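You operate a simulated robot arm through the tools that you are given. There is no shell and no other tool.

You are at the controls of a simulated robot arm. One attempt, no reset.

## Task
Turn both inside-out tubes in one go in the turner.
Fine: lay them straight; one pull of the turner's lever; slide the tray back out and leave them on it. Where these are worked on the way, their far stop is far enough and under half their travel is too little: turner tray.

It is judged by the outcome, as a careful person would: the job done as asked, and still so three seconds after it is handed in. It fails if anything else is knocked over, pushed out of place, dropped, spilled or broken.

## Robot
A 6-joint arm with a two-finger gripper, fixed in place. Base frame: the origin is on the floor under the middle of its stand, x ahead of it, y to its left, z up. Readings come in m, degrees, newtons and seconds.
It reaches about 1.038 m from its shoulder. Its first joint turns from -166.0 to 166.0 degrees. Payload 1.71 kg.
The TCP is the grasp point between the finger pads, 0.02 m short of the fingertips. In the tool frame z runs along the fingers and y along their closing line. The gripper opens to 0.096 m; its body begins 0.113 m behind the TCP.
Orientation is that of the tool frame in the base frame, as a unit quaternion [x, y, z, w]. With the fingers straight down and closing along the base's y, the tool's x points along the base's -x, its y along +y and its z along -z.

## Interface
- The arm moves only by the tool arm_command. Its argument "deltas" is text: rows parted by semicolons, each of 7 numbers parted by spaces: the shift along the base's x, y, z in m, then the turn, a rotation vector about the base's x, y, z in degrees, then the gripper command, from -1 (fully open) to 1 (shut), values between in proportion. In form: tx ty tz ax ay az hand; .... A call has 1 to 20 rows; each row is the pose to reach, as a shift and turn from the pose commanded when the call began. Rows are played at 5 a second. More than 0.05 m and 8.6 degrees between two rows, or a gripper value outside its range, and nothing of the call is played. Where a pose cannot be reached the arm comes as near as it can. A force on the tool above 50 N (or 10 N above the force at the start of the call, whichever is more), or a blocked arm, ends the call early, and 0.2 s more pass. Each finger travels about 0.045 m/s and halts on what it meets, pressing with about 30 N; the grip force reading is that of the motor and also rises with nothing between the fingers. The clock runs only during rows and for 0.2 s after the last one: add rows that repeat a pose to give the fingers time. The reply holds the time, the measured pose of the TCP, the force on the tool along the base axes, the opening and the grip force, in the units named above and with some noise, with the torque about the TCP (base axes, N m) and any sound that the robot's microphone picked up.
- Cameras (640 x 400 px; columns grow to the right, rows downward): "scene" is fixed at [0.0379, -0.5048, 1.5839]; the picture's right is [0.68, -0.73, 0.00], its down [-0.47, -0.44, -0.76] and it looks along [0.56, 0.52, -0.65] (base axes); focal length 360 px, centre (320, 200). "wrist" rides on the gripper at [0.066, 0.014, -0.145] in the tool frame; the picture's right is [-0.21, 0.98, 0.00], its down [-0.88, -0.18, -0.45] and it looks along [-0.44, -0.09, 0.90] (tool axes); focal length 275 px, centre (320, 200). There is no depth. A picture from a camera that has moved, and an enlarged one, comes with that camera's place and axes in the base frame and with its lens. The place of the scene camera against the robot may be out by one fixed shift of up to 0.018 m in any direction.
- camera(camera): a new picture of that camera. It takes no simulated time.
- slide_trunk(by): moves the trunk up (or, below 0, down) by that many m; the arm rides with it, the base frame stays. It gives what a move gives, with no picture.
- inspect(camera, box): a new picture of the part [left, top, right, bottom] of that camera's present view, enlarged. It takes no simulated time.
- close_job(): hands the job in; it is judged then, once.

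Nothing tells you positions but the pictures and the camera data. Unless the task says otherwise, let go and move clear before handing in.

The tools are called after "Request:" as name(argument=value, ...) on one line, values as JSON. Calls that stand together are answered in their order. arm_command: Moves the arm, as the interface text tells. Its arguments: {"type":"object","properties":{"deltas":{"type":"string"}},"required":["deltas"]} The other tools are called the same way: slide_trunk (by) moves the trunk up or down; camera (camera) takes a picture; inspect (camera, box) takes an enlarged picture of a part of a camera's view; close_job () hands the job in.

At the start:

```text
clock: 0.0
ee_pos: [0.464, -0.2793, 1.3385]
tool_rot: [0.0, 1.0, -0.001, -0.001]
contact_force: [-0.1, 0.0, -0.5]
ft_torque: [0.02, 0.0, 0.0]
width: 0.0958
gripper_force: 0.2
trunk travel left (down, up): [-0.2, 0.19]
```

scene: 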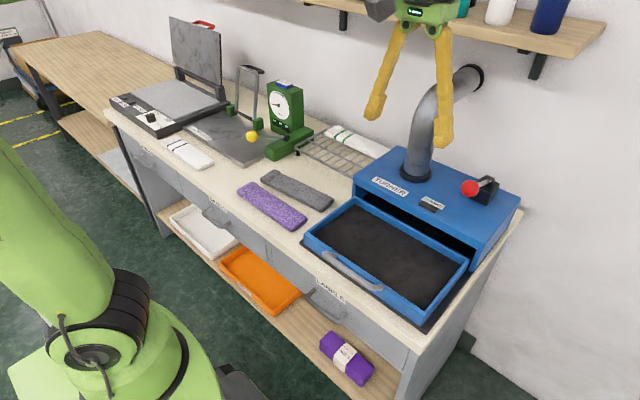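
wrist: 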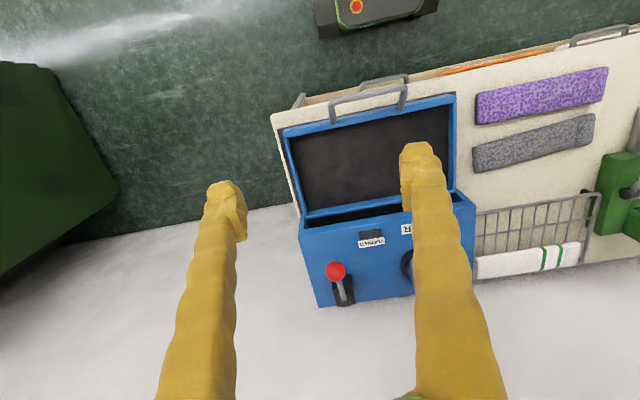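

I see a blue turner with its tray pulled out at the right of the bench, with a purple and a grey tube lying on the bench beside it. I'll look closer before moving.

Request:
inspect(camera="scene", box=[220, 140, 380, 240])

Request:
inspect(camera="scene", box=[290, 140, 530, 290])

Request:
inspect(camera="scene", box=[100, 60, 420, 260])

Request:
inspect(camera="wrist", box=[260, 60, 640, 320])

```text
4.00 times, centred on (300, 190) of scene
camera zoom: at [0.0379, -0.5048, 1.5839], right [0.68, -0.73, 0.0], down [-0.47, -0.44, -0.76], along [0.56, 0.52, -0.65], focal length 1441 px, centre (400, 240)
```

zoom: 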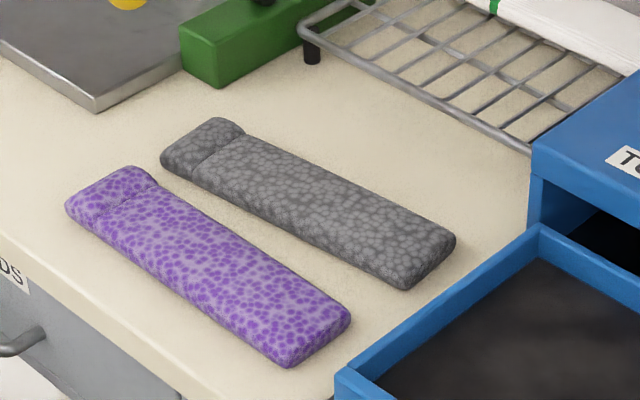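

```text
2.67 times, centred on (410, 215) of scene
camera zoom: at [0.0379, -0.5048, 1.5839], right [0.68, -0.73, 0.0], down [-0.47, -0.44, -0.76], along [0.56, 0.52, -0.65], focal length 961 px, centre (80, 160)
```

zoom: 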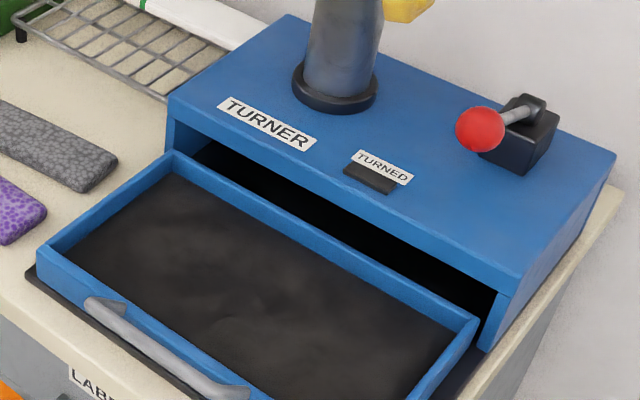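

```text
2.00 times, centred on (260, 160) of scene
camera zoom: at [0.0379, -0.5048, 1.5839], right [0.68, -0.73, 0.0], down [-0.47, -0.44, -0.76], along [0.56, 0.52, -0.65], focal length 721 px, centre (440, 280)
```

zoom: 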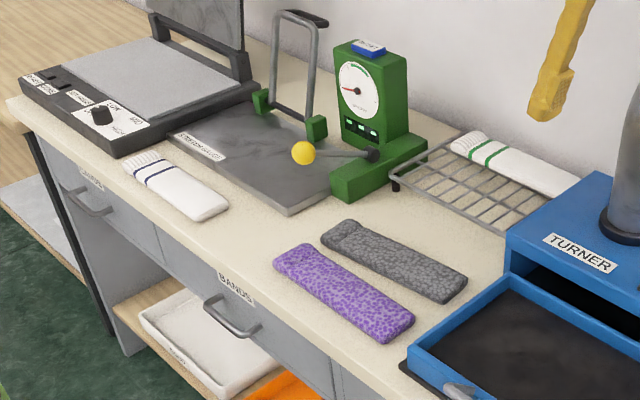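

```text
1.54 times, centred on (450, 190) of wrist
camera zoom: at [0.3995, -0.2642, 1.4844], right [0.21, 0.98, 0.0], down [0.88, -0.18, 0.44], along [0.43, -0.09, -0.9], focal length 424 px, centre (120, 215)
```

zoom: 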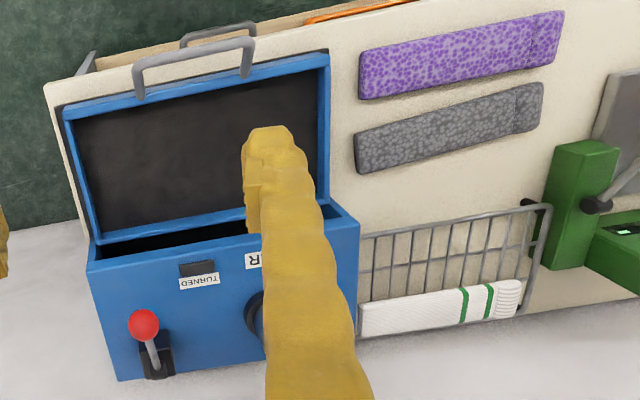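

The tubes lie along y at roughly x 0.57 (purple) and x 0.68 (grey), both about y 0.07–0.35 and z 0.8. The tray sits in front of the turner at x 0.52–0.76. I'll turn the gripper so it closes along x and hover over the tubes for a closer look.

Request:
arm_command(deltas="0.013 0.041 -0.016 0 0 7.5 -1; 0.026 0.082 -0.032 0 0 15 -1; 0.039 0.122 -0.047 0 0 22.5 -1; 0.052 0.163 -0.063 0 0 30 -1; 0.065 0.204 -0.079 0 0 37.5 -1; 0.078 0.245 -0.095 0 0 45 -1; 0.091 0.286 -0.111 0 0 52.5 -1; 0.104 0.327 -0.127 0 0 60 -1; 0.117 0.367 -0.142 0 0 67.5 -1; 0.13 0.408 -0.158 0 0 75 -1; 0.143 0.449 -0.174 0 0 82.5 -1; 0.156 0.49 -0.19 0 0 90 -1; 0.156 0.49 -0.19 0 0 90 -1")

```text
clock: 2.8
ee_pos: [0.5987, 0.2143, 1.1544]
tool_rot: [0.707, -0.707, -0.005, -0.005]
contact_force: [0.3, -0.2, -0.5]
ft_torque: [-0.03, 0.03, -0.05]
width: 0.0958
gripper_force: 0.0
trunk travel left (down, up): [-0.2, 0.19]
```

The arm moved near the commanded hover over the tubes, though x reads about 2 cm short. I'll take pictures.

Request:
camera(camera="wrist")

Request:
camera(camera="scene")

Request:
arm_command(deltas="0 0 0 0 0 0 -1; 0 0 0 0 0 0 -1")

```text
taken
camera wrist: at [0.5852, 0.147, 1.2993], right [-0.98, 0.2, 0.0], down [0.18, 0.87, 0.46], along [0.09, 0.45, -0.89], focal length 275 px, centre (320, 200)
```

wrist: 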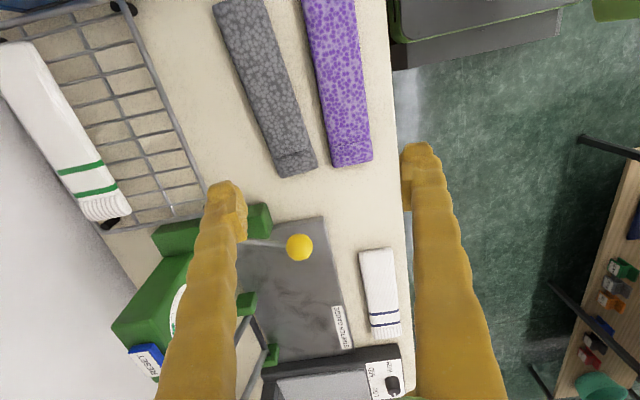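

```text
taken
```

scene: 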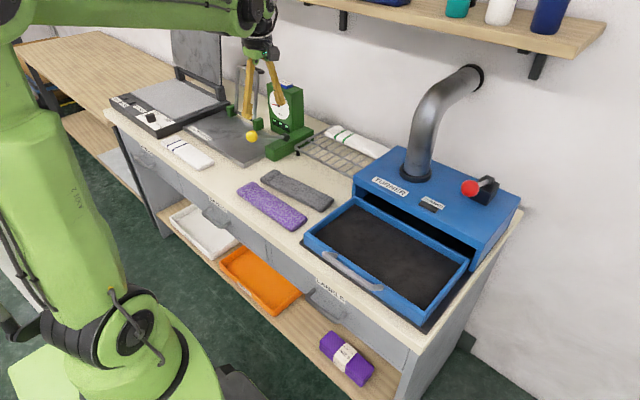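

```text
clock: 3.4
ee_pos: [0.5987, 0.2122, 1.155]
tool_rot: [0.707, -0.707, -0.006, -0.005]
contact_force: [-1.2, -0.1, 0.3]
ft_torque: [0.03, 0.05, 0.01]
width: 0.0959
gripper_force: 0.1
trunk travel left (down, up): [-0.2, 0.19]
```

The arm tracks with a small steady offset, about 2 cm in x. I'll zoom in on the tubes to get better measurements.

Request:
inspect(camera="wrist", box=[200, 0, 420, 190])

Request:
inspect(camera="scene", box=[220, 150, 350, 240])

Request:
inspect(camera="scene", box=[400, 140, 540, 240])

Request:
inspect(camera="scene", box=[290, 220, 450, 340])

```text
2.11 times, centred on (310, 95) of wrist
camera zoom: at [0.5848, 0.146, 1.2998], right [-0.98, 0.21, 0.0], down [0.18, 0.87, 0.46], along [0.09, 0.45, -0.89], focal length 580 px, centre (341, 421)
```

zoom: 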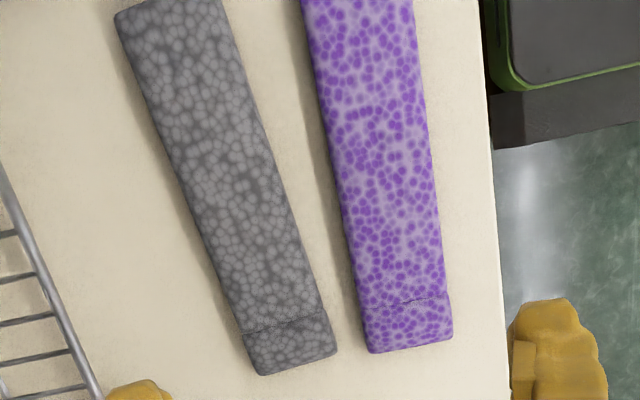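

```text
4.44 times, centred on (285, 195) of scene
camera zoom: at [0.0379, -0.5048, 1.5839], right [0.68, -0.73, 0.0], down [-0.47, -0.44, -0.76], along [0.56, 0.52, -0.65], focal length 1601 px, centre (476, 222)
```

zoom: 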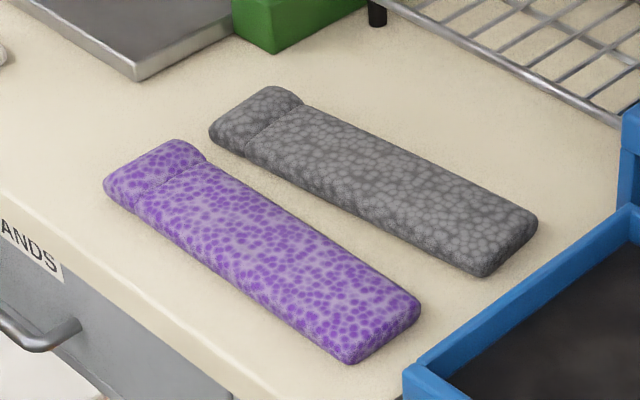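

```text
4.00 times, centred on (470, 190) of scene
camera zoom: at [0.0379, -0.5048, 1.5839], right [0.68, -0.73, 0.0], down [-0.47, -0.44, -0.76], along [0.56, 0.52, -0.65], focal length 1441 px, centre (-280, 240)
```

zoom: 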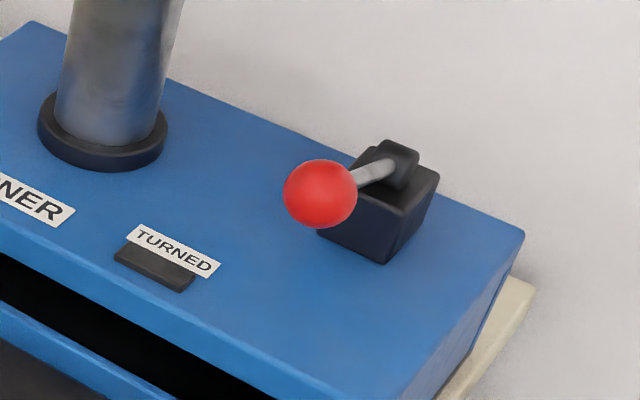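

```text
3.33 times, centred on (370, 280) of scene
camera zoom: at [0.0379, -0.5048, 1.5839], right [0.68, -0.73, 0.0], down [-0.47, -0.44, -0.76], along [0.56, 0.52, -0.65], focal length 1201 px, centre (153, -67)
```

zoom: 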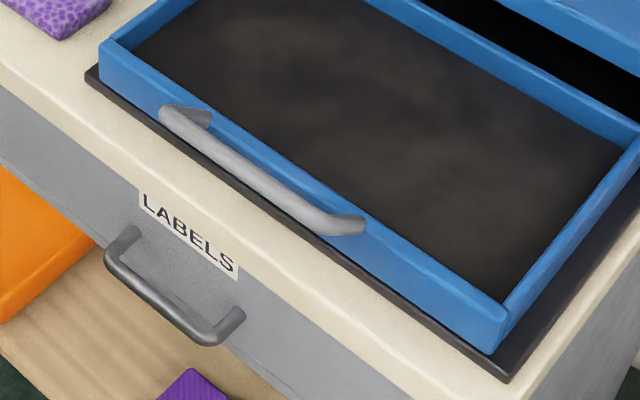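

The tubes are clear, but I still need the bench height. I'll move back along −y and view their near ends and the tray from there.

Request:
arm_command(deltas="0.005 -0.045 0 0 0 0 -1; 0.01 -0.09 0 0 0 0 -1; 0.015 -0.135 0 0 0 0 -1; 0.02 -0.18 0 0 0 0 -1; 0.02 -0.225 0 0 0 0 -1; 0.02 -0.27 0 0 0 0 -1; 0.02 -0.27 0 0 0 0 -1; 0.02 -0.27 0 0 0 0 -1")

Request:
camera(camera="wrist")

Request:
inspect(camera="wrist", box=[240, 0, 420, 200])

```text
clock: 5.2
ee_pos: [0.6199, -0.0577, 1.1536]
tool_rot: [0.708, -0.706, -0.005, -0.004]
contact_force: [1.0, -0.4, -0.8]
ft_torque: [-0.02, 0.03, -0.02]
width: 0.0961
gripper_force: 0.0
trunk travel left (down, up): [-0.2, 0.19]
```

```text
taken
camera wrist: at [0.6065, -0.1249, 1.298], right [-0.98, 0.2, 0.0], down [0.18, 0.87, 0.46], along [0.09, 0.45, -0.89], focal length 275 px, centre (320, 200)
```

wrist: 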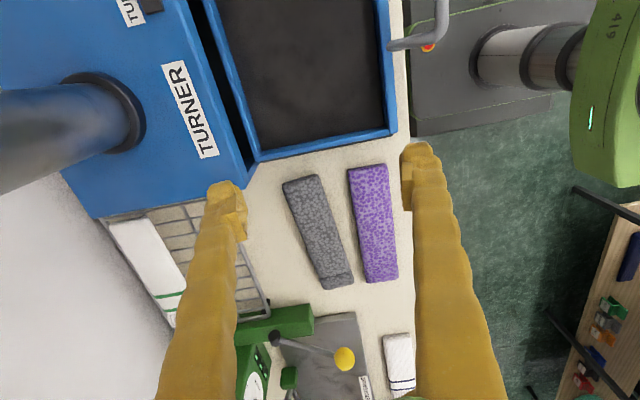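

```text
2.00 times, centred on (330, 100) of wrist
camera zoom: at [0.6065, -0.1249, 1.298], right [-0.98, 0.2, 0.0], down [0.18, 0.87, 0.46], along [0.09, 0.45, -0.89], focal length 551 px, centre (300, 400)
```

zoom: 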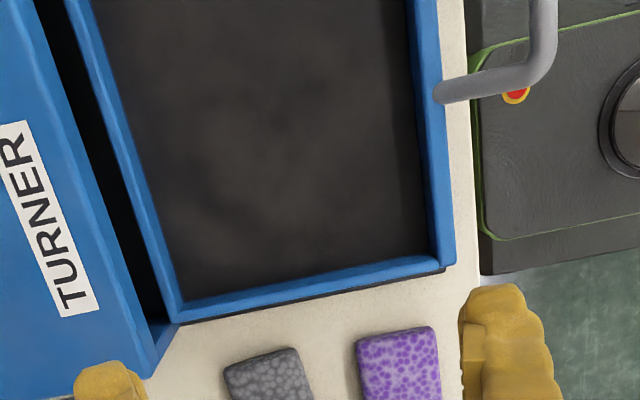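

Both tubes and most of the tray are in view now. I'll zoom in on each.

Request:
inspect(camera="wrist", box=[260, 150, 420, 300])

Request:
inspect(camera="wrist", box=[180, 0, 460, 180])

```text
2.67 times, centred on (340, 225) of wrist
camera zoom: at [0.6065, -0.1249, 1.298], right [-0.98, 0.2, 0.0], down [0.18, 0.87, 0.46], along [0.09, 0.45, -0.89], focal length 734 px, centre (267, 133)
```

zoom: 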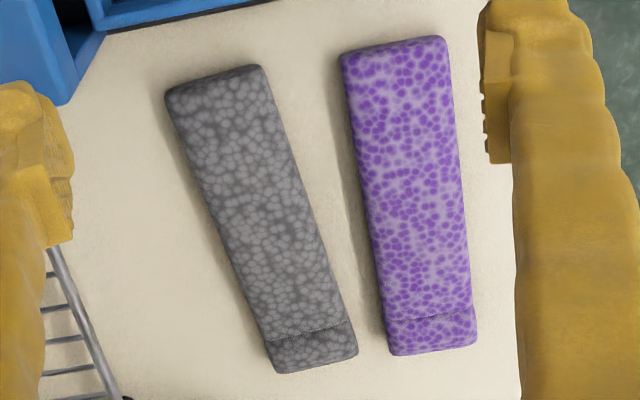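

```text
2.22 times, centred on (320, 90) of wrist
camera zoom: at [0.6065, -0.1249, 1.298], right [-0.98, 0.2, 0.0], down [0.18, 0.87, 0.46], along [0.09, 0.45, -0.89], focal length 612 px, centre (320, 444)
```

zoom: 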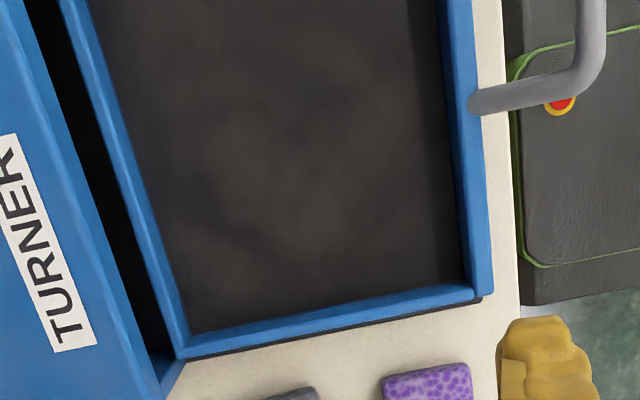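

By triangulation the tube tops are at z≈0.85. Purple is centred near (0.560, 0.189) along y, and grey near (0.667, 0.186), turned about 4.7°. The tray interior is about x 0.527–0.727, y −0.36 to −0.01. I'll close the gripper briefly to see how thick the fingers are.

Request:
arm_command(deltas="0 0 0 0 0 0 1; 0 0 0 0 0 0 1; 0 0 0 0 0 0 1; 0 0 0 0 0 0 1; 0 0 0 0 0 0 1; 0 0 0 0 0 0 1; 0 0 0 0 0 0 1")

Request:
camera(camera="wrist")

Request:
inspect(camera="wrist", box=[240, 120, 400, 220])

Request:
inspect(camera="scene", box=[280, 20, 440, 160])

```text
clock: 6.8
ee_pos: [0.6201, -0.0576, 1.1541]
tool_rot: [0.708, -0.707, -0.005, -0.005]
contact_force: [-0.2, 0.0, 0.4]
ft_torque: [-0.03, 0.01, 0.02]
width: 0.0
gripper_force: 29.8
trunk travel left (down, up): [-0.2, 0.19]
```

```text
taken
camera wrist: at [0.6065, -0.1247, 1.298], right [-0.98, 0.21, 0.0], down [0.18, 0.87, 0.46], along [0.09, 0.45, -0.89], focal length 275 px, centre (320, 200)
```

wrist: 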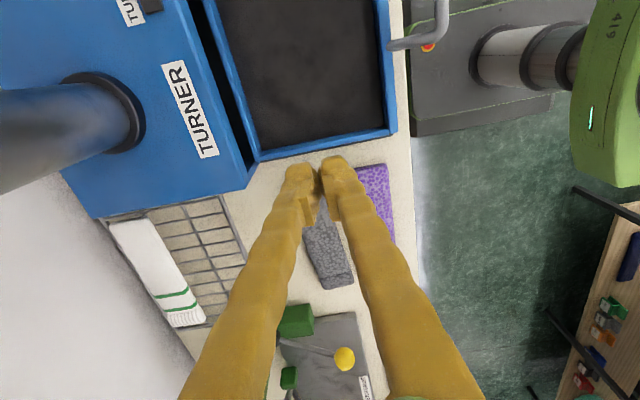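

```text
4.00 times, centred on (320, 170) of wrist
camera zoom: at [0.6065, -0.1247, 1.298], right [-0.98, 0.21, 0.0], down [0.18, 0.87, 0.46], along [0.09, 0.45, -0.89], focal length 1101 px, centre (320, 320)
```

zoom: 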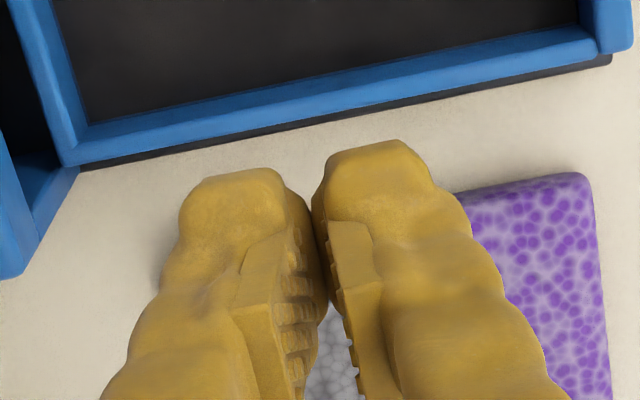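

```text
2.86 times, centred on (360, 90) of scene
camera zoom: at [0.0379, -0.5048, 1.5839], right [0.68, -0.73, 0.0], down [-0.47, -0.44, -0.76], along [0.56, 0.52, -0.65], focal length 1030 px, centre (206, 514)
```

zoom: 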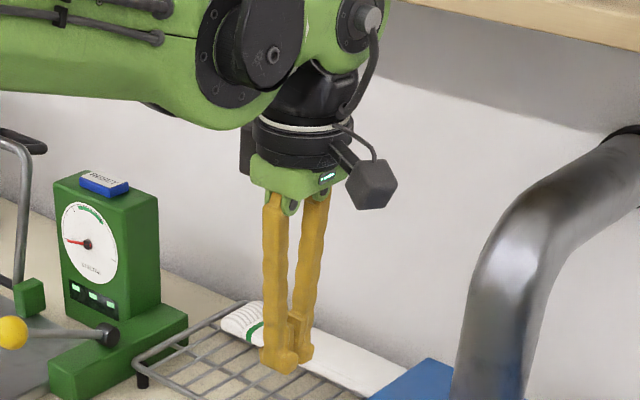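

Each finger is about 21 mm thick, so two tubes won't both fit with finger room on each side. I'll put the grey tube toward the back, nudge it to the rear wall with closed fingers, then lay the purple one in front. First I hover over the grey tube, aligned to it.

Request:
arm_command(deltas="0.006 0.03 -0.019 0 0 0.6 -1; 0.012 0.061 -0.038 0 0 1.2 -1; 0.018 0.092 -0.058 0 0 1.8 -1; 0.024 0.122 -0.077 0 0 2.4 -1; 0.03 0.153 -0.096 0 0 3 -1; 0.036 0.183 -0.115 0 0 3.6 -1; 0.042 0.214 -0.135 0 0 4.2 -1; 0.047 0.244 -0.154 0 0 4.7 -1; 0.047 0.244 -0.154 0 0 4.7 -1; 0.047 0.244 -0.154 0 0 4.7 -1")

Request:
camera(camera="wrist")

Request:
camera(camera="scene")

```text
clock: 9.0
ee_pos: [0.6681, 0.1874, 0.9995]
tool_rot: [0.735, -0.678, -0.005, -0.005]
contact_force: [0.6, -0.3, -0.3]
ft_torque: [0.0, -0.02, -0.02]
width: 0.096
gripper_force: 0.0
trunk travel left (down, up): [-0.2, 0.19]
```

```text
taken
camera wrist: at [0.6598, 0.1184, 1.1435], right [-0.99, 0.12, 0.0], down [0.11, 0.88, 0.46], along [0.05, 0.45, -0.89], focal length 275 px, centre (320, 200)
```

wrist: 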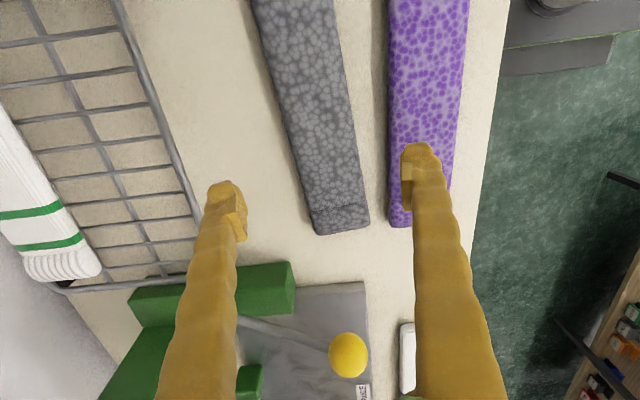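

```text
taken
```

scene: 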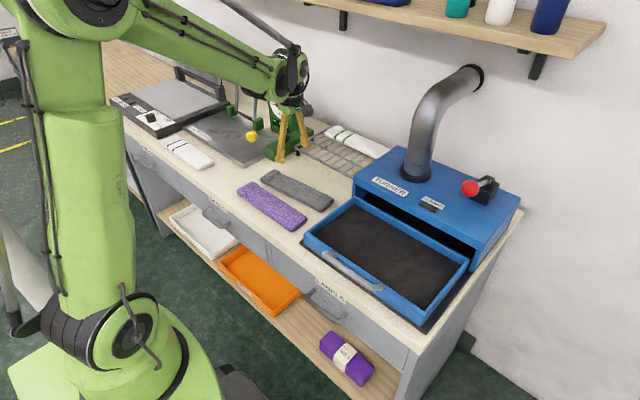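

The tool is over the grey tube and aligned with it. I'll descend partway so the fingers straddle it, then check.

Request:
arm_command(deltas="-0.001 -0.001 -0.03 0 0 0.5 -1; -0.001 -0.001 -0.06 0 0 0.5 -1; -0.001 -0.001 -0.09 0 0 0.5 -1; -0.001 -0.001 -0.115 0 0 0.5 -1; -0.001 -0.001 -0.13 0 0 0.5 -1; -0.001 -0.001 -0.13 0 0 0.5 -1")

Request:
camera(camera="wrist")

Request:
inspect(camera="scene", box=[230, 130, 350, 220])

```text
clock: 10.4
ee_pos: [0.6663, 0.1849, 0.8704]
tool_rot: [0.738, -0.674, -0.005, -0.004]
contact_force: [0.5, 0.0, 0.3]
ft_torque: [0.01, 0.0, -0.01]
width: 0.0961
gripper_force: 0.1
trunk travel left (down, up): [-0.2, 0.19]
```

```text
taken
camera wrist: at [0.6597, 0.1155, 1.0141], right [-0.99, 0.12, 0.0], down [0.1, 0.88, 0.46], along [0.05, 0.45, -0.89], focal length 275 px, centre (320, 200)
```

wrist: 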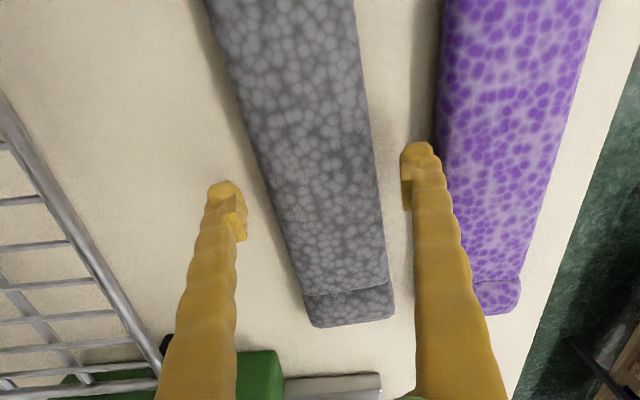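

```text
4.44 times, centred on (290, 175) of scene
camera zoom: at [0.0379, -0.5048, 1.5839], right [0.68, -0.73, 0.0], down [-0.47, -0.44, -0.76], along [0.56, 0.52, -0.65], focal length 1601 px, centre (453, 311)
```

zoom: 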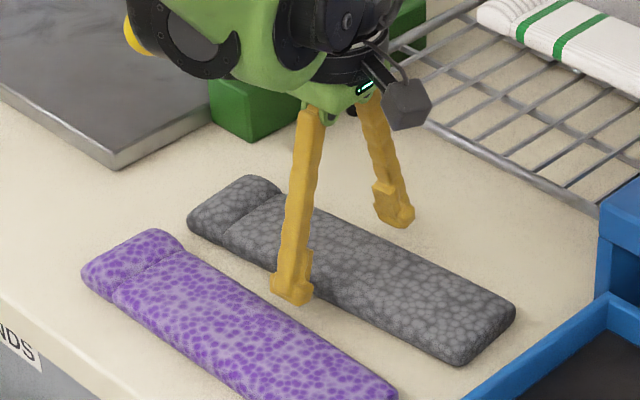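

The fingers straddle the grey tube, with the near finger close to the purple one. I'll narrow the opening slightly, shift +x by 3 mm and lower carefully.

Request:
arm_command(deltas="0.003 0 0 0 0 0 -0.79; 0.003 0 0 0 0 0 -0.79; 0.003 0 -0.008 0 0 0 -0.79; 0.003 0 -0.014 0 0 0 -0.79; 0.003 0 -0.02 0 0 0 -0.79; 0.003 0 -0.02 0 0 0 -0.79")

Request:
camera(camera="wrist")

Request:
inspect(camera="scene", box=[230, 130, 350, 220])

```text
clock: 11.6
ee_pos: [0.6554, 0.1846, 0.8647]
tool_rot: [0.739, -0.674, 0.001, -0.011]
contact_force: [-1.4, 0.2, 0.7]
ft_torque: [-0.01, -0.09, -0.01]
width: 0.0858
gripper_force: 0.0
trunk travel left (down, up): [-0.2, 0.19]
stopped in row 6: the force on the tool passed its limit at 64 N (the readings are from after the stop); the commanded pose is now the measured one
```

```text
taken
camera wrist: at [0.6455, 0.1158, 1.0089], right [-0.99, 0.12, -0.01], down [0.1, 0.88, 0.46], along [0.07, 0.46, -0.89], focal length 275 px, centre (320, 200)
```

wrist: 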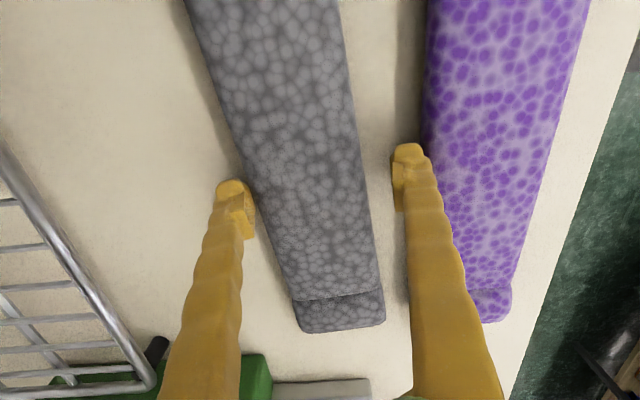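

```text
4.44 times, centred on (290, 175) of scene
camera zoom: at [0.0379, -0.5048, 1.5839], right [0.68, -0.73, 0.0], down [-0.47, -0.44, -0.76], along [0.56, 0.52, -0.65], focal length 1601 px, centre (453, 311)
```

zoom: 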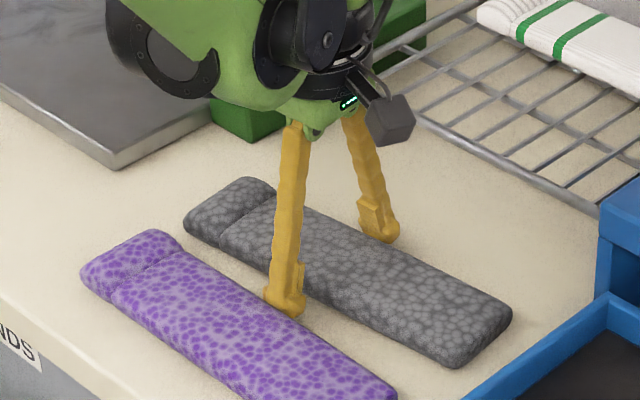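

The arm stopped on a 64 N contact while lowering, and the pose shifted about 1 cm. I'll look at the whole scene to find what was touched before going on.

Request:
camera(camera="scene")

Request:
inspect(camera="scene", box=[220, 60, 380, 160])

Request:
inspect(camera="wrist", box=[200, 100, 460, 260])

```text
taken
```

scene: 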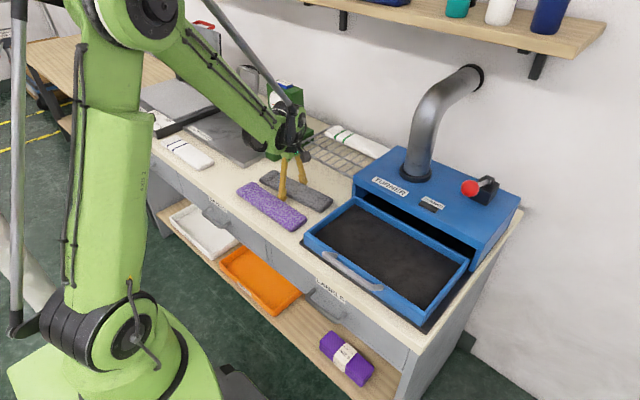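

```text
4.00 times, centred on (300, 110) of scene
camera zoom: at [0.0379, -0.5048, 1.5839], right [0.68, -0.73, 0.0], down [-0.47, -0.44, -0.76], along [0.56, 0.52, -0.65], focal length 1441 px, centre (400, 560)
```

zoom: 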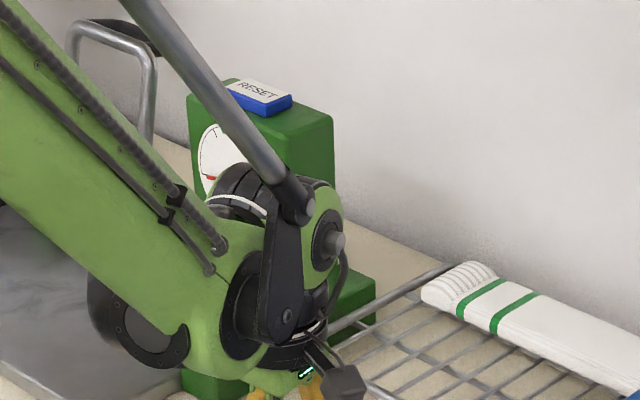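

```text
2.46 times, centred on (330, 180) of wrist
camera zoom: at [0.6455, 0.1158, 1.0089], right [-0.99, 0.12, -0.01], down [0.1, 0.88, 0.46], along [0.07, 0.46, -0.89], focal length 678 px, centre (295, 249)
```

zoom: 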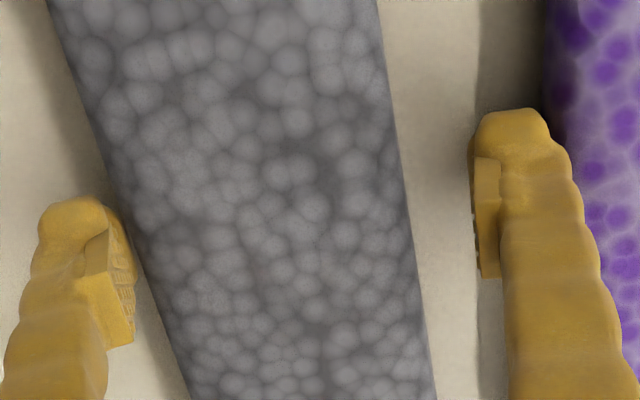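

The fingertips most likely touched the bench, which puts it at about z 0.83 and makes the tubes about 24 mm thick. Nothing else was disturbed, and the grey tube only shifted a few mm. I'll centre on it, lower 6 mm and grip.

Request:
arm_command(deltas="0.0045 0 0 0 0 0 -0.79; 0.0045 0 -0.003 0 0 0 -0.79; 0.0045 0 -0.006 0 0 0 -0.79; 0.0045 0 -0.006 0 0 0 -0.79")

```text
clock: 12.6
ee_pos: [0.6615, 0.1847, 0.8576]
tool_rot: [0.739, -0.674, 0.0, -0.011]
contact_force: [-0.3, 0.6, 1.1]
ft_torque: [0.01, -0.05, 0.01]
width: 0.086
gripper_force: 0.1
trunk travel left (down, up): [-0.2, 0.19]
```

Now at z≈0.858 with no contact and the tube centred. I'll close on the grey tube.

Request:
arm_command(deltas="0 0 0 0 0 0 0; 0 0 0 0 0 0 0.5; 0 0 0 0 0 0 1; 0 0 0 0 0 0 1; 0 0 0 0 0 0 1")

Request:
inspect(camera="wrist", box=[200, 100, 460, 260])

Request:
inspect(camera="scene", box=[230, 130, 350, 220])

```text
clock: 13.8
ee_pos: [0.6604, 0.1841, 0.8582]
tool_rot: [0.739, -0.674, 0.0, -0.01]
contact_force: [-13.5, 0.0, 18.4]
ft_torque: [-0.14, 0.95, -0.06]
width: 0.0697
gripper_force: 30.0
trunk travel left (down, up): [-0.2, 0.19]
```

```text
2.46 times, centred on (330, 180) of wrist
camera zoom: at [0.6515, 0.116, 1.0023], right [-0.99, 0.12, -0.01], down [0.1, 0.88, 0.46], along [0.06, 0.46, -0.89], focal length 678 px, centre (295, 249)
```

zoom: 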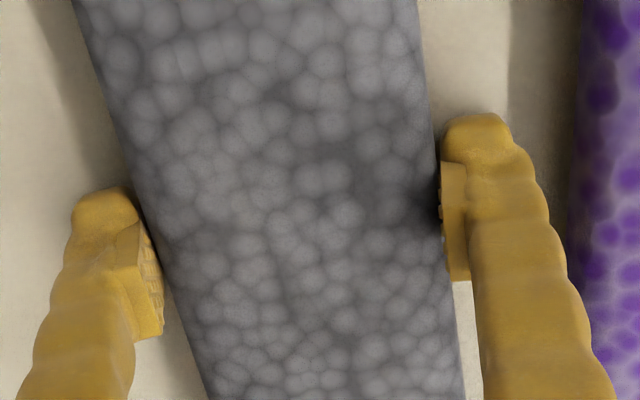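

```text
4.44 times, centred on (290, 175) of scene
camera zoom: at [0.0379, -0.5048, 1.5839], right [0.68, -0.73, 0.0], down [-0.47, -0.44, -0.76], along [0.56, 0.52, -0.65], focal length 1601 px, centre (453, 311)
```

zoom: 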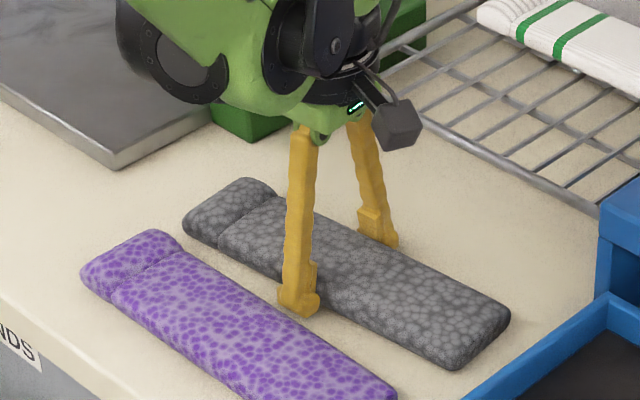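

The grey tube is gripped at 0.070 m width with 30 N. I'll lift it straight up and check the hold.

Request:
arm_command(deltas="0 0 0.01 0 0 0 1; 0 0 0.03 0 0 0 1; 0 0 0.06 0 0 0 1; 0 0 0.09 0 0 0 1; 0 0 0.12 0 0 0 1; 0 0 0.12 0 0 0 1")

Request:
camera(camera="wrist")

Request:
inspect(camera="scene", box=[230, 80, 390, 220])

```text
clock: 15.2
ee_pos: [0.6611, 0.1827, 0.9761]
tool_rot: [0.738, -0.674, 0.0, -0.011]
contact_force: [1.0, -0.2, -0.3]
ft_torque: [0.01, 0.0, 0.05]
width: 0.0692
gripper_force: 29.9
trunk travel left (down, up): [-0.2, 0.19]
```

```text
taken
camera wrist: at [0.6516, 0.1143, 1.1197], right [-0.99, 0.12, -0.01], down [0.1, 0.88, 0.46], along [0.06, 0.46, -0.89], focal length 275 px, centre (320, 200)
```

wrist: 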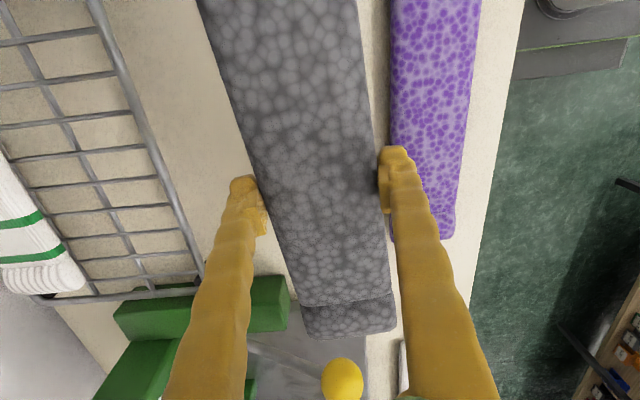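

```text
2.86 times, centred on (310, 150) of scene
camera zoom: at [0.0379, -0.5048, 1.5839], right [0.68, -0.73, 0.0], down [-0.47, -0.44, -0.76], along [0.56, 0.52, -0.65], focal length 1030 px, centre (349, 343)
```

zoom: 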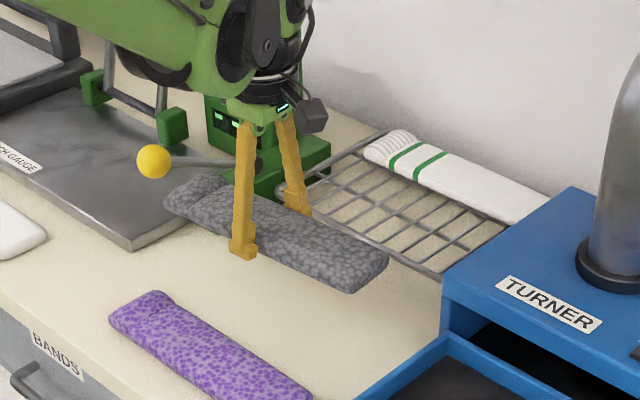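

The grey tube is held level. I'll carry it at this height over the tray while turning it straight along y.

Request:
arm_command(deltas="0 -0.041 0 0 0 -0.5 1; -0.001 -0.082 0 0 0 -1 1; -0.002 -0.123 0 0 0 -1.6 1; -0.003 -0.164 0 0 0 -2.1 1; -0.004 -0.206 0 0 0 -2.6 1; -0.005 -0.247 0 0 0 -3.1 1; -0.006 -0.288 0 0 0 -3.7 1; -0.006 -0.33 0 0 0 -4.2 1; -0.006 -0.371 0 0 0 -4.7 1; -0.006 -0.371 0 0 0 -4.7 1; -0.006 -0.371 0 0 0 -4.7 1")

Request:
camera(camera="wrist")

Request:
camera(camera="scene")

Request:
inspect(camera="scene", box=[290, 120, 530, 300])

```text
clock: 17.6
ee_pos: [0.6575, -0.187, 0.9779]
tool_rot: [0.711, -0.703, 0.0, -0.011]
contact_force: [-0.3, 0.1, 0.5]
ft_torque: [0.0, 0.02, 0.0]
width: 0.0691
gripper_force: 29.6
trunk travel left (down, up): [-0.2, 0.19]
```

```text
taken
camera wrist: at [0.6434, -0.2542, 1.1226], right [-0.98, 0.2, -0.01], down [0.17, 0.87, 0.46], along [0.1, 0.45, -0.89], focal length 275 px, centre (320, 200)
```

wrist: 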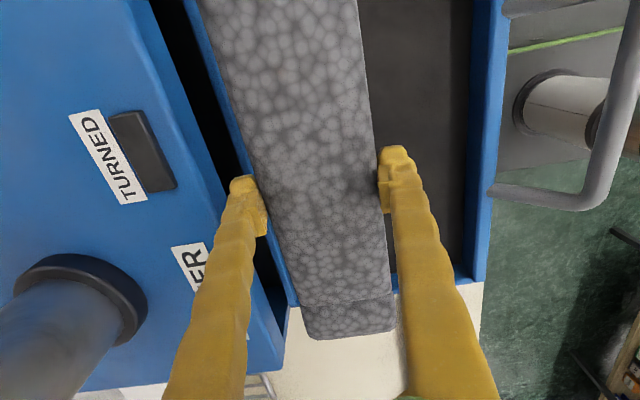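

```text
taken
```

scene: 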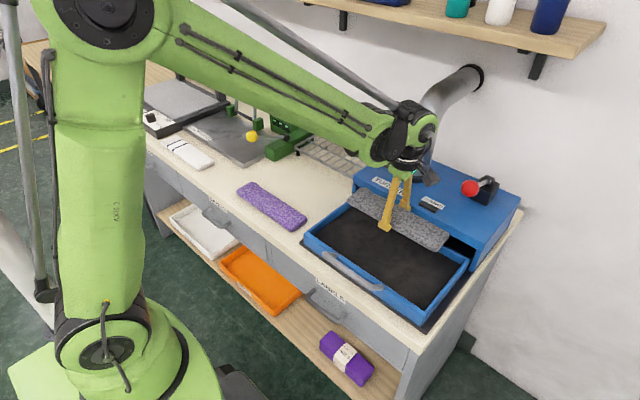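

```text
2.22 times, centred on (410, 210) of scene
camera zoom: at [0.0379, -0.5048, 1.5839], right [0.68, -0.73, 0.0], down [-0.47, -0.44, -0.76], along [0.56, 0.52, -0.65], focal length 801 px, centre (120, 178)
```

zoom: 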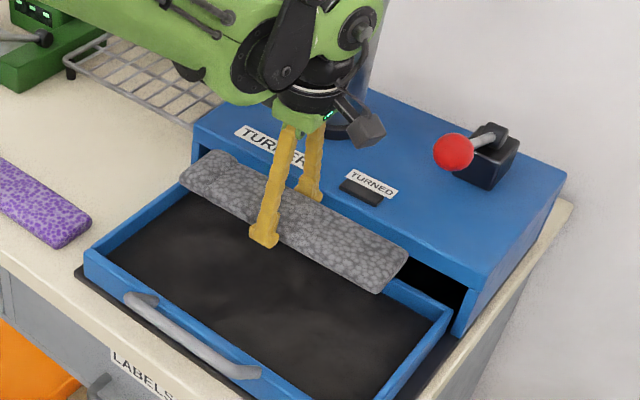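

The tube is over the tray and nearly straight. From two views the rim is at z≈0.889 and the tray interior at about x 0.522–0.719, so I'll shift 12 mm toward the front so the rear finger clears the back wall. Then I'll lower partway and check.

Request:
arm_command(deltas="-0.006 0 0 0 0 -0.3 1; -0.012 0 -0.015 0 0 -0.3 1; -0.012 0 -0.03 0 0 -0.3 1; -0.012 0 -0.05 0 0 -0.3 1; -0.012 0 -0.05 0 0 -0.3 1")

Request:
camera(camera="wrist")

Request:
inspect(camera="scene", box=[290, 140, 530, 300])

```text
clock: 18.8
ee_pos: [0.6451, -0.1866, 0.9279]
tool_rot: [0.709, -0.705, 0.001, -0.011]
contact_force: [0.4, -0.5, -1.0]
ft_torque: [-0.01, 0.0, -0.01]
width: 0.0692
gripper_force: 29.3
trunk travel left (down, up): [-0.2, 0.19]
```

```text
taken
camera wrist: at [0.6291, -0.2537, 1.0711], right [-0.98, 0.2, -0.01], down [0.17, 0.87, 0.46], along [0.1, 0.45, -0.89], focal length 275 px, centre (320, 200)
```

wrist: 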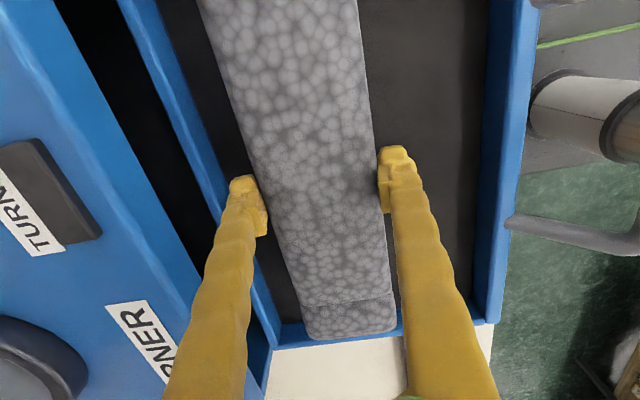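

```text
2.50 times, centred on (410, 220) of scene
camera zoom: at [0.0379, -0.5048, 1.5839], right [0.68, -0.73, 0.0], down [-0.47, -0.44, -0.76], along [0.56, 0.52, -0.65], focal length 901 px, centre (95, 150)
```

zoom: 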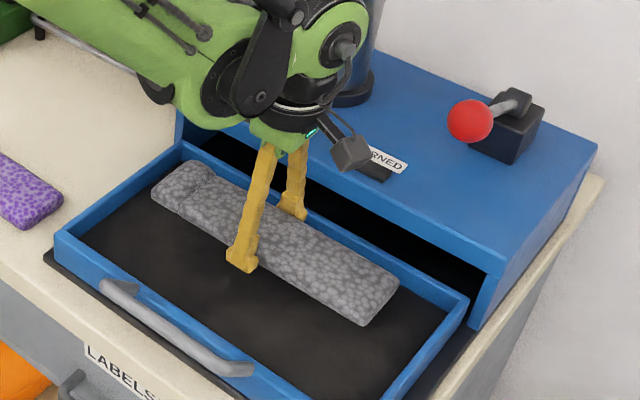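

I'll zoom in on the wrist view to check the rear finger against the tray's back wall.

Request:
inspect(camera="wrist", box=[120, 60, 320, 260])

Request:
inspect(camera="wrist", box=[360, 60, 560, 330])

```text
2.00 times, centred on (220, 160) of wrist
camera zoom: at [0.6291, -0.2537, 1.0711], right [-0.98, 0.2, -0.01], down [0.17, 0.87, 0.46], along [0.1, 0.45, -0.89], focal length 551 px, centre (520, 280)
```

zoom: 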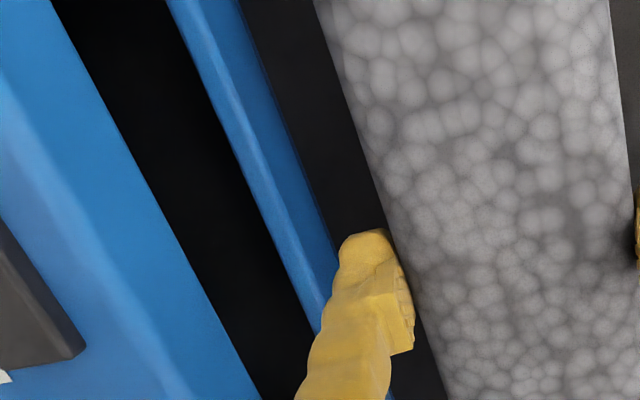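

```text
1.48 times, centred on (460, 195) of wrist
camera zoom: at [0.6291, -0.2537, 1.0711], right [-0.98, 0.2, -0.01], down [0.17, 0.87, 0.46], along [0.1, 0.45, -0.89], focal length 408 px, centre (113, 207)
```

zoom: 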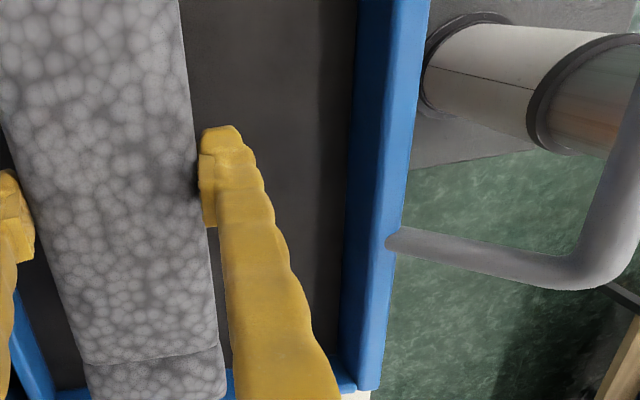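

The tray floor looks to be about z 0.86, so the tube should settle at TCP z≈0.888. I'll lower in stages and watch the force.

Request:
arm_command(deltas="0 0 -0.012 0 0 0 1; 0 0 -0.022 0 0 0 1; 0 0 -0.03 0 0 0 1; 0 0 -0.033 0 0 0 1; 0 0 -0.033 0 0 0 1")

Request:
inspect(camera="scene", box=[310, 160, 470, 280])

```text
clock: 20.0
ee_pos: [0.6446, -0.1883, 0.8935]
tool_rot: [0.708, -0.706, 0.001, -0.011]
contact_force: [-0.1, 0.8, -0.3]
ft_torque: [0.0, -0.03, 0.02]
width: 0.0692
gripper_force: 30.1
trunk travel left (down, up): [-0.2, 0.19]
```

```text
3.33 times, centred on (390, 220) of scene
camera zoom: at [0.0379, -0.5048, 1.5839], right [0.68, -0.73, 0.0], down [-0.47, -0.44, -0.76], along [0.56, 0.52, -0.65], focal length 1201 px, centre (87, 133)
```

zoom: 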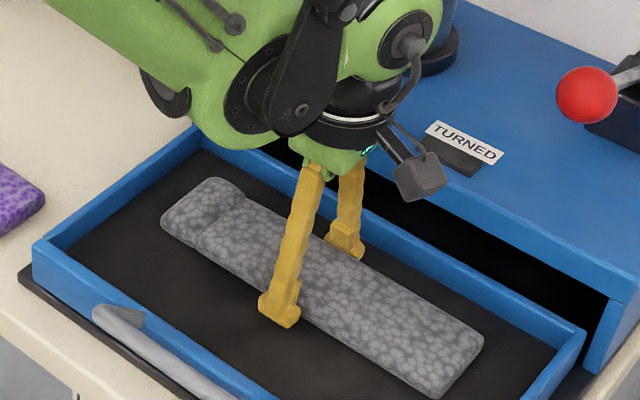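

Request:
arm_command(deltas="0 0 -0.003 0 0 0 1; 0 0 -0.005 0 0 0 1; 0 0 -0.005 0 0 0 1")

```text
clock: 20.8
ee_pos: [0.6443, -0.1873, 0.8904]
tool_rot: [0.708, -0.706, 0.002, -0.01]
contact_force: [4.7, -1.5, 20.3]
ft_torque: [-0.15, -0.09, 0.04]
width: 0.0691
gripper_force: 29.4
trunk travel left (down, up): [-0.2, 0.19]
```

The tube has touched the tray floor (20 N at z 0.890). I'll release it with a modest opening and rise straight up.

Request:
arm_command(deltas="0 0 0.002 0 0 0 0; 0 0 0.003 0 0 0 -0.6; 0 0 0.003 0 0 0 -0.6; 0 0 0.003 0 0 0 -0.6; 0 0 0.015 0 0 0 -0.6; 0 0 0.035 0 0 0 -0.6; 0 0 0.06 0 0 0 -0.6; 0 0 0.08 0 0 0 -0.6; 0 0 0.08 0 0 0 -0.6")

Request:
camera(camera="wrist")

Request:
inspect(camera="scene", box=[290, 160, 490, 310])

```text
clock: 22.8
ee_pos: [0.6438, -0.1878, 0.9697]
tool_rot: [0.708, -0.706, 0.001, -0.01]
contact_force: [-1.0, 0.4, 0.6]
ft_torque: [-0.01, -0.03, 0.01]
width: 0.0764
gripper_force: 0.0
trunk travel left (down, up): [-0.2, 0.19]
```

```text
taken
camera wrist: at [0.6288, -0.2545, 1.1127], right [-0.98, 0.2, -0.01], down [0.17, 0.87, 0.46], along [0.1, 0.45, -0.89], focal length 275 px, centre (320, 200)
```

wrist: 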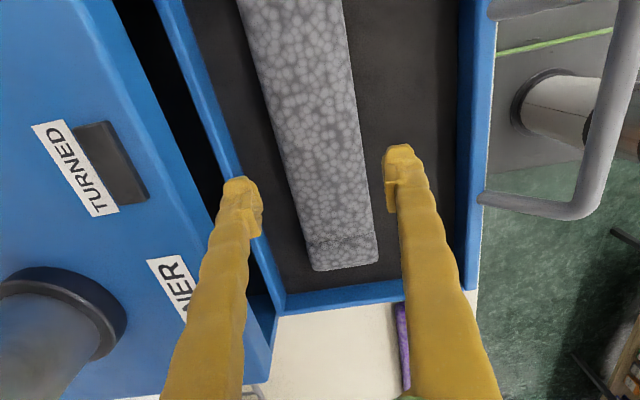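

```text
2.67 times, centred on (390, 235) of scene
camera zoom: at [0.0379, -0.5048, 1.5839], right [0.68, -0.73, 0.0], down [-0.47, -0.44, -0.76], along [0.56, 0.52, -0.65], focal length 961 px, centre (133, 107)
```

zoom: 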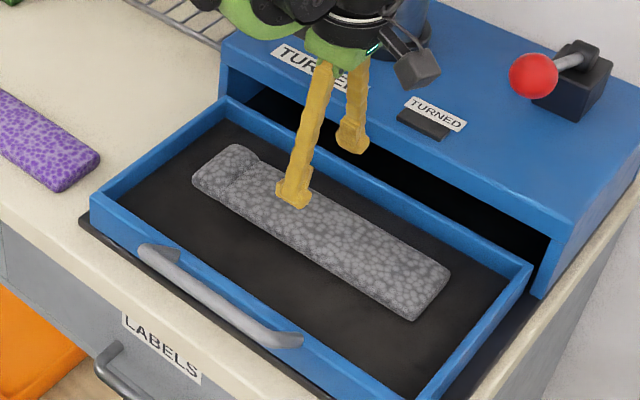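

The grey tube lies straight in the tray at x≈0.644. Next I'll close the fingers, drop in front of it and push it gently toward the rear wall to make room.

Request:
arm_command(deltas="-0.035 0 0 0 0 0 1; -0.071 0 0 0 0 0 1; -0.071 0 0 0 0 0 1; -0.071 0 0 0 0 0 1; -0.071 0 0 0 0 0 1; -0.071 0 -0.03 0 0 0 1; -0.071 0 -0.06 0 0 0 1; -0.071 0 -0.075 0 0 0 1; -0.071 0 -0.079 0 0 0 1; -0.071 0 -0.079 0 0 0 1")

Request:
camera(camera="wrist")

Request:
inspect(camera="scene", box=[290, 160, 490, 310])

```text
clock: 25.0
ee_pos: [0.5727, -0.1871, 0.8912]
tool_rot: [0.708, -0.706, 0.0, -0.01]
contact_force: [-0.1, -1.0, 6.2]
ft_torque: [-0.03, 0.02, 0.01]
width: 0.0059
gripper_force: 29.0
trunk travel left (down, up): [-0.2, 0.19]
```

```text
taken
camera wrist: at [0.5581, -0.2542, 1.0346], right [-0.98, 0.2, -0.01], down [0.17, 0.87, 0.46], along [0.1, 0.45, -0.89], focal length 275 px, centre (320, 200)
```

wrist: 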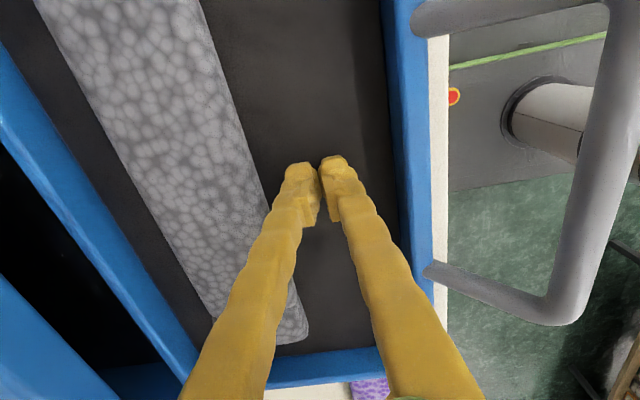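

```text
2.67 times, centred on (390, 235) of scene
camera zoom: at [0.0379, -0.5048, 1.5839], right [0.68, -0.73, 0.0], down [-0.47, -0.44, -0.76], along [0.56, 0.52, -0.65], focal length 961 px, centre (133, 107)
```

zoom: 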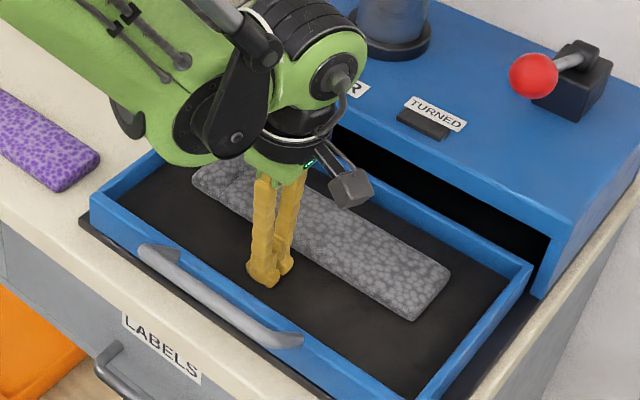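

The fingertips just brush the tray floor. I'll raise 4 mm and push the tube slowly toward the back.

Request:
arm_command(deltas="0 0 0.004 0 0 0 1; 0 0 0.004 0 0 0 1; 0.006 0 0.004 0 0 0 1; 0.012 0 0.004 0 0 0 1; 0.018 0 0.004 0 0 0 1; 0.024 0 0.004 0 0 0 1; 0.03 0 0.004 0 0 0 1; 0.036 0 0.004 0 0 0 1; 0.042 0 0.004 0 0 0 1; 0.045 0 0.004 0 0 0 1; 0.045 0 0.004 0 0 0 1")

Request:
camera(camera="wrist")

Request:
inspect(camera="scene", box=[290, 160, 490, 310])

```text
clock: 27.4
ee_pos: [0.6183, -0.1868, 0.8936]
tool_rot: [0.708, -0.706, 0.001, -0.011]
contact_force: [-0.2, 0.3, 0.2]
ft_torque: [-0.02, 0.0, 0.01]
width: 0.0001
gripper_force: 29.0
trunk travel left (down, up): [-0.2, 0.19]
```

```text
taken
camera wrist: at [0.6034, -0.2546, 1.0376], right [-0.98, 0.2, -0.01], down [0.17, 0.87, 0.46], along [0.1, 0.45, -0.89], focal length 275 px, centre (320, 200)
```

wrist: 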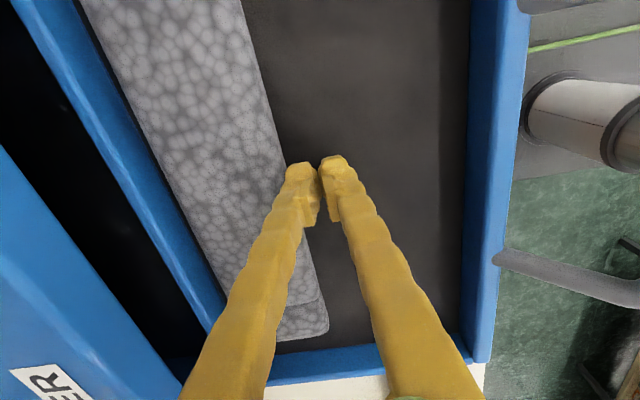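

```text
2.67 times, centred on (390, 235) of scene
camera zoom: at [0.0379, -0.5048, 1.5839], right [0.68, -0.73, 0.0], down [-0.47, -0.44, -0.76], along [0.56, 0.52, -0.65], focal length 961 px, centre (133, 107)
```

zoom: 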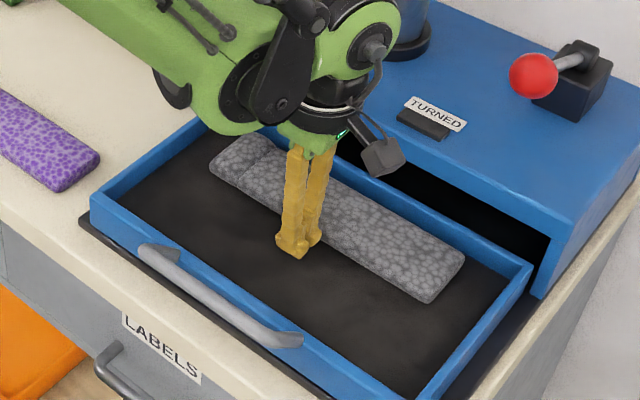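

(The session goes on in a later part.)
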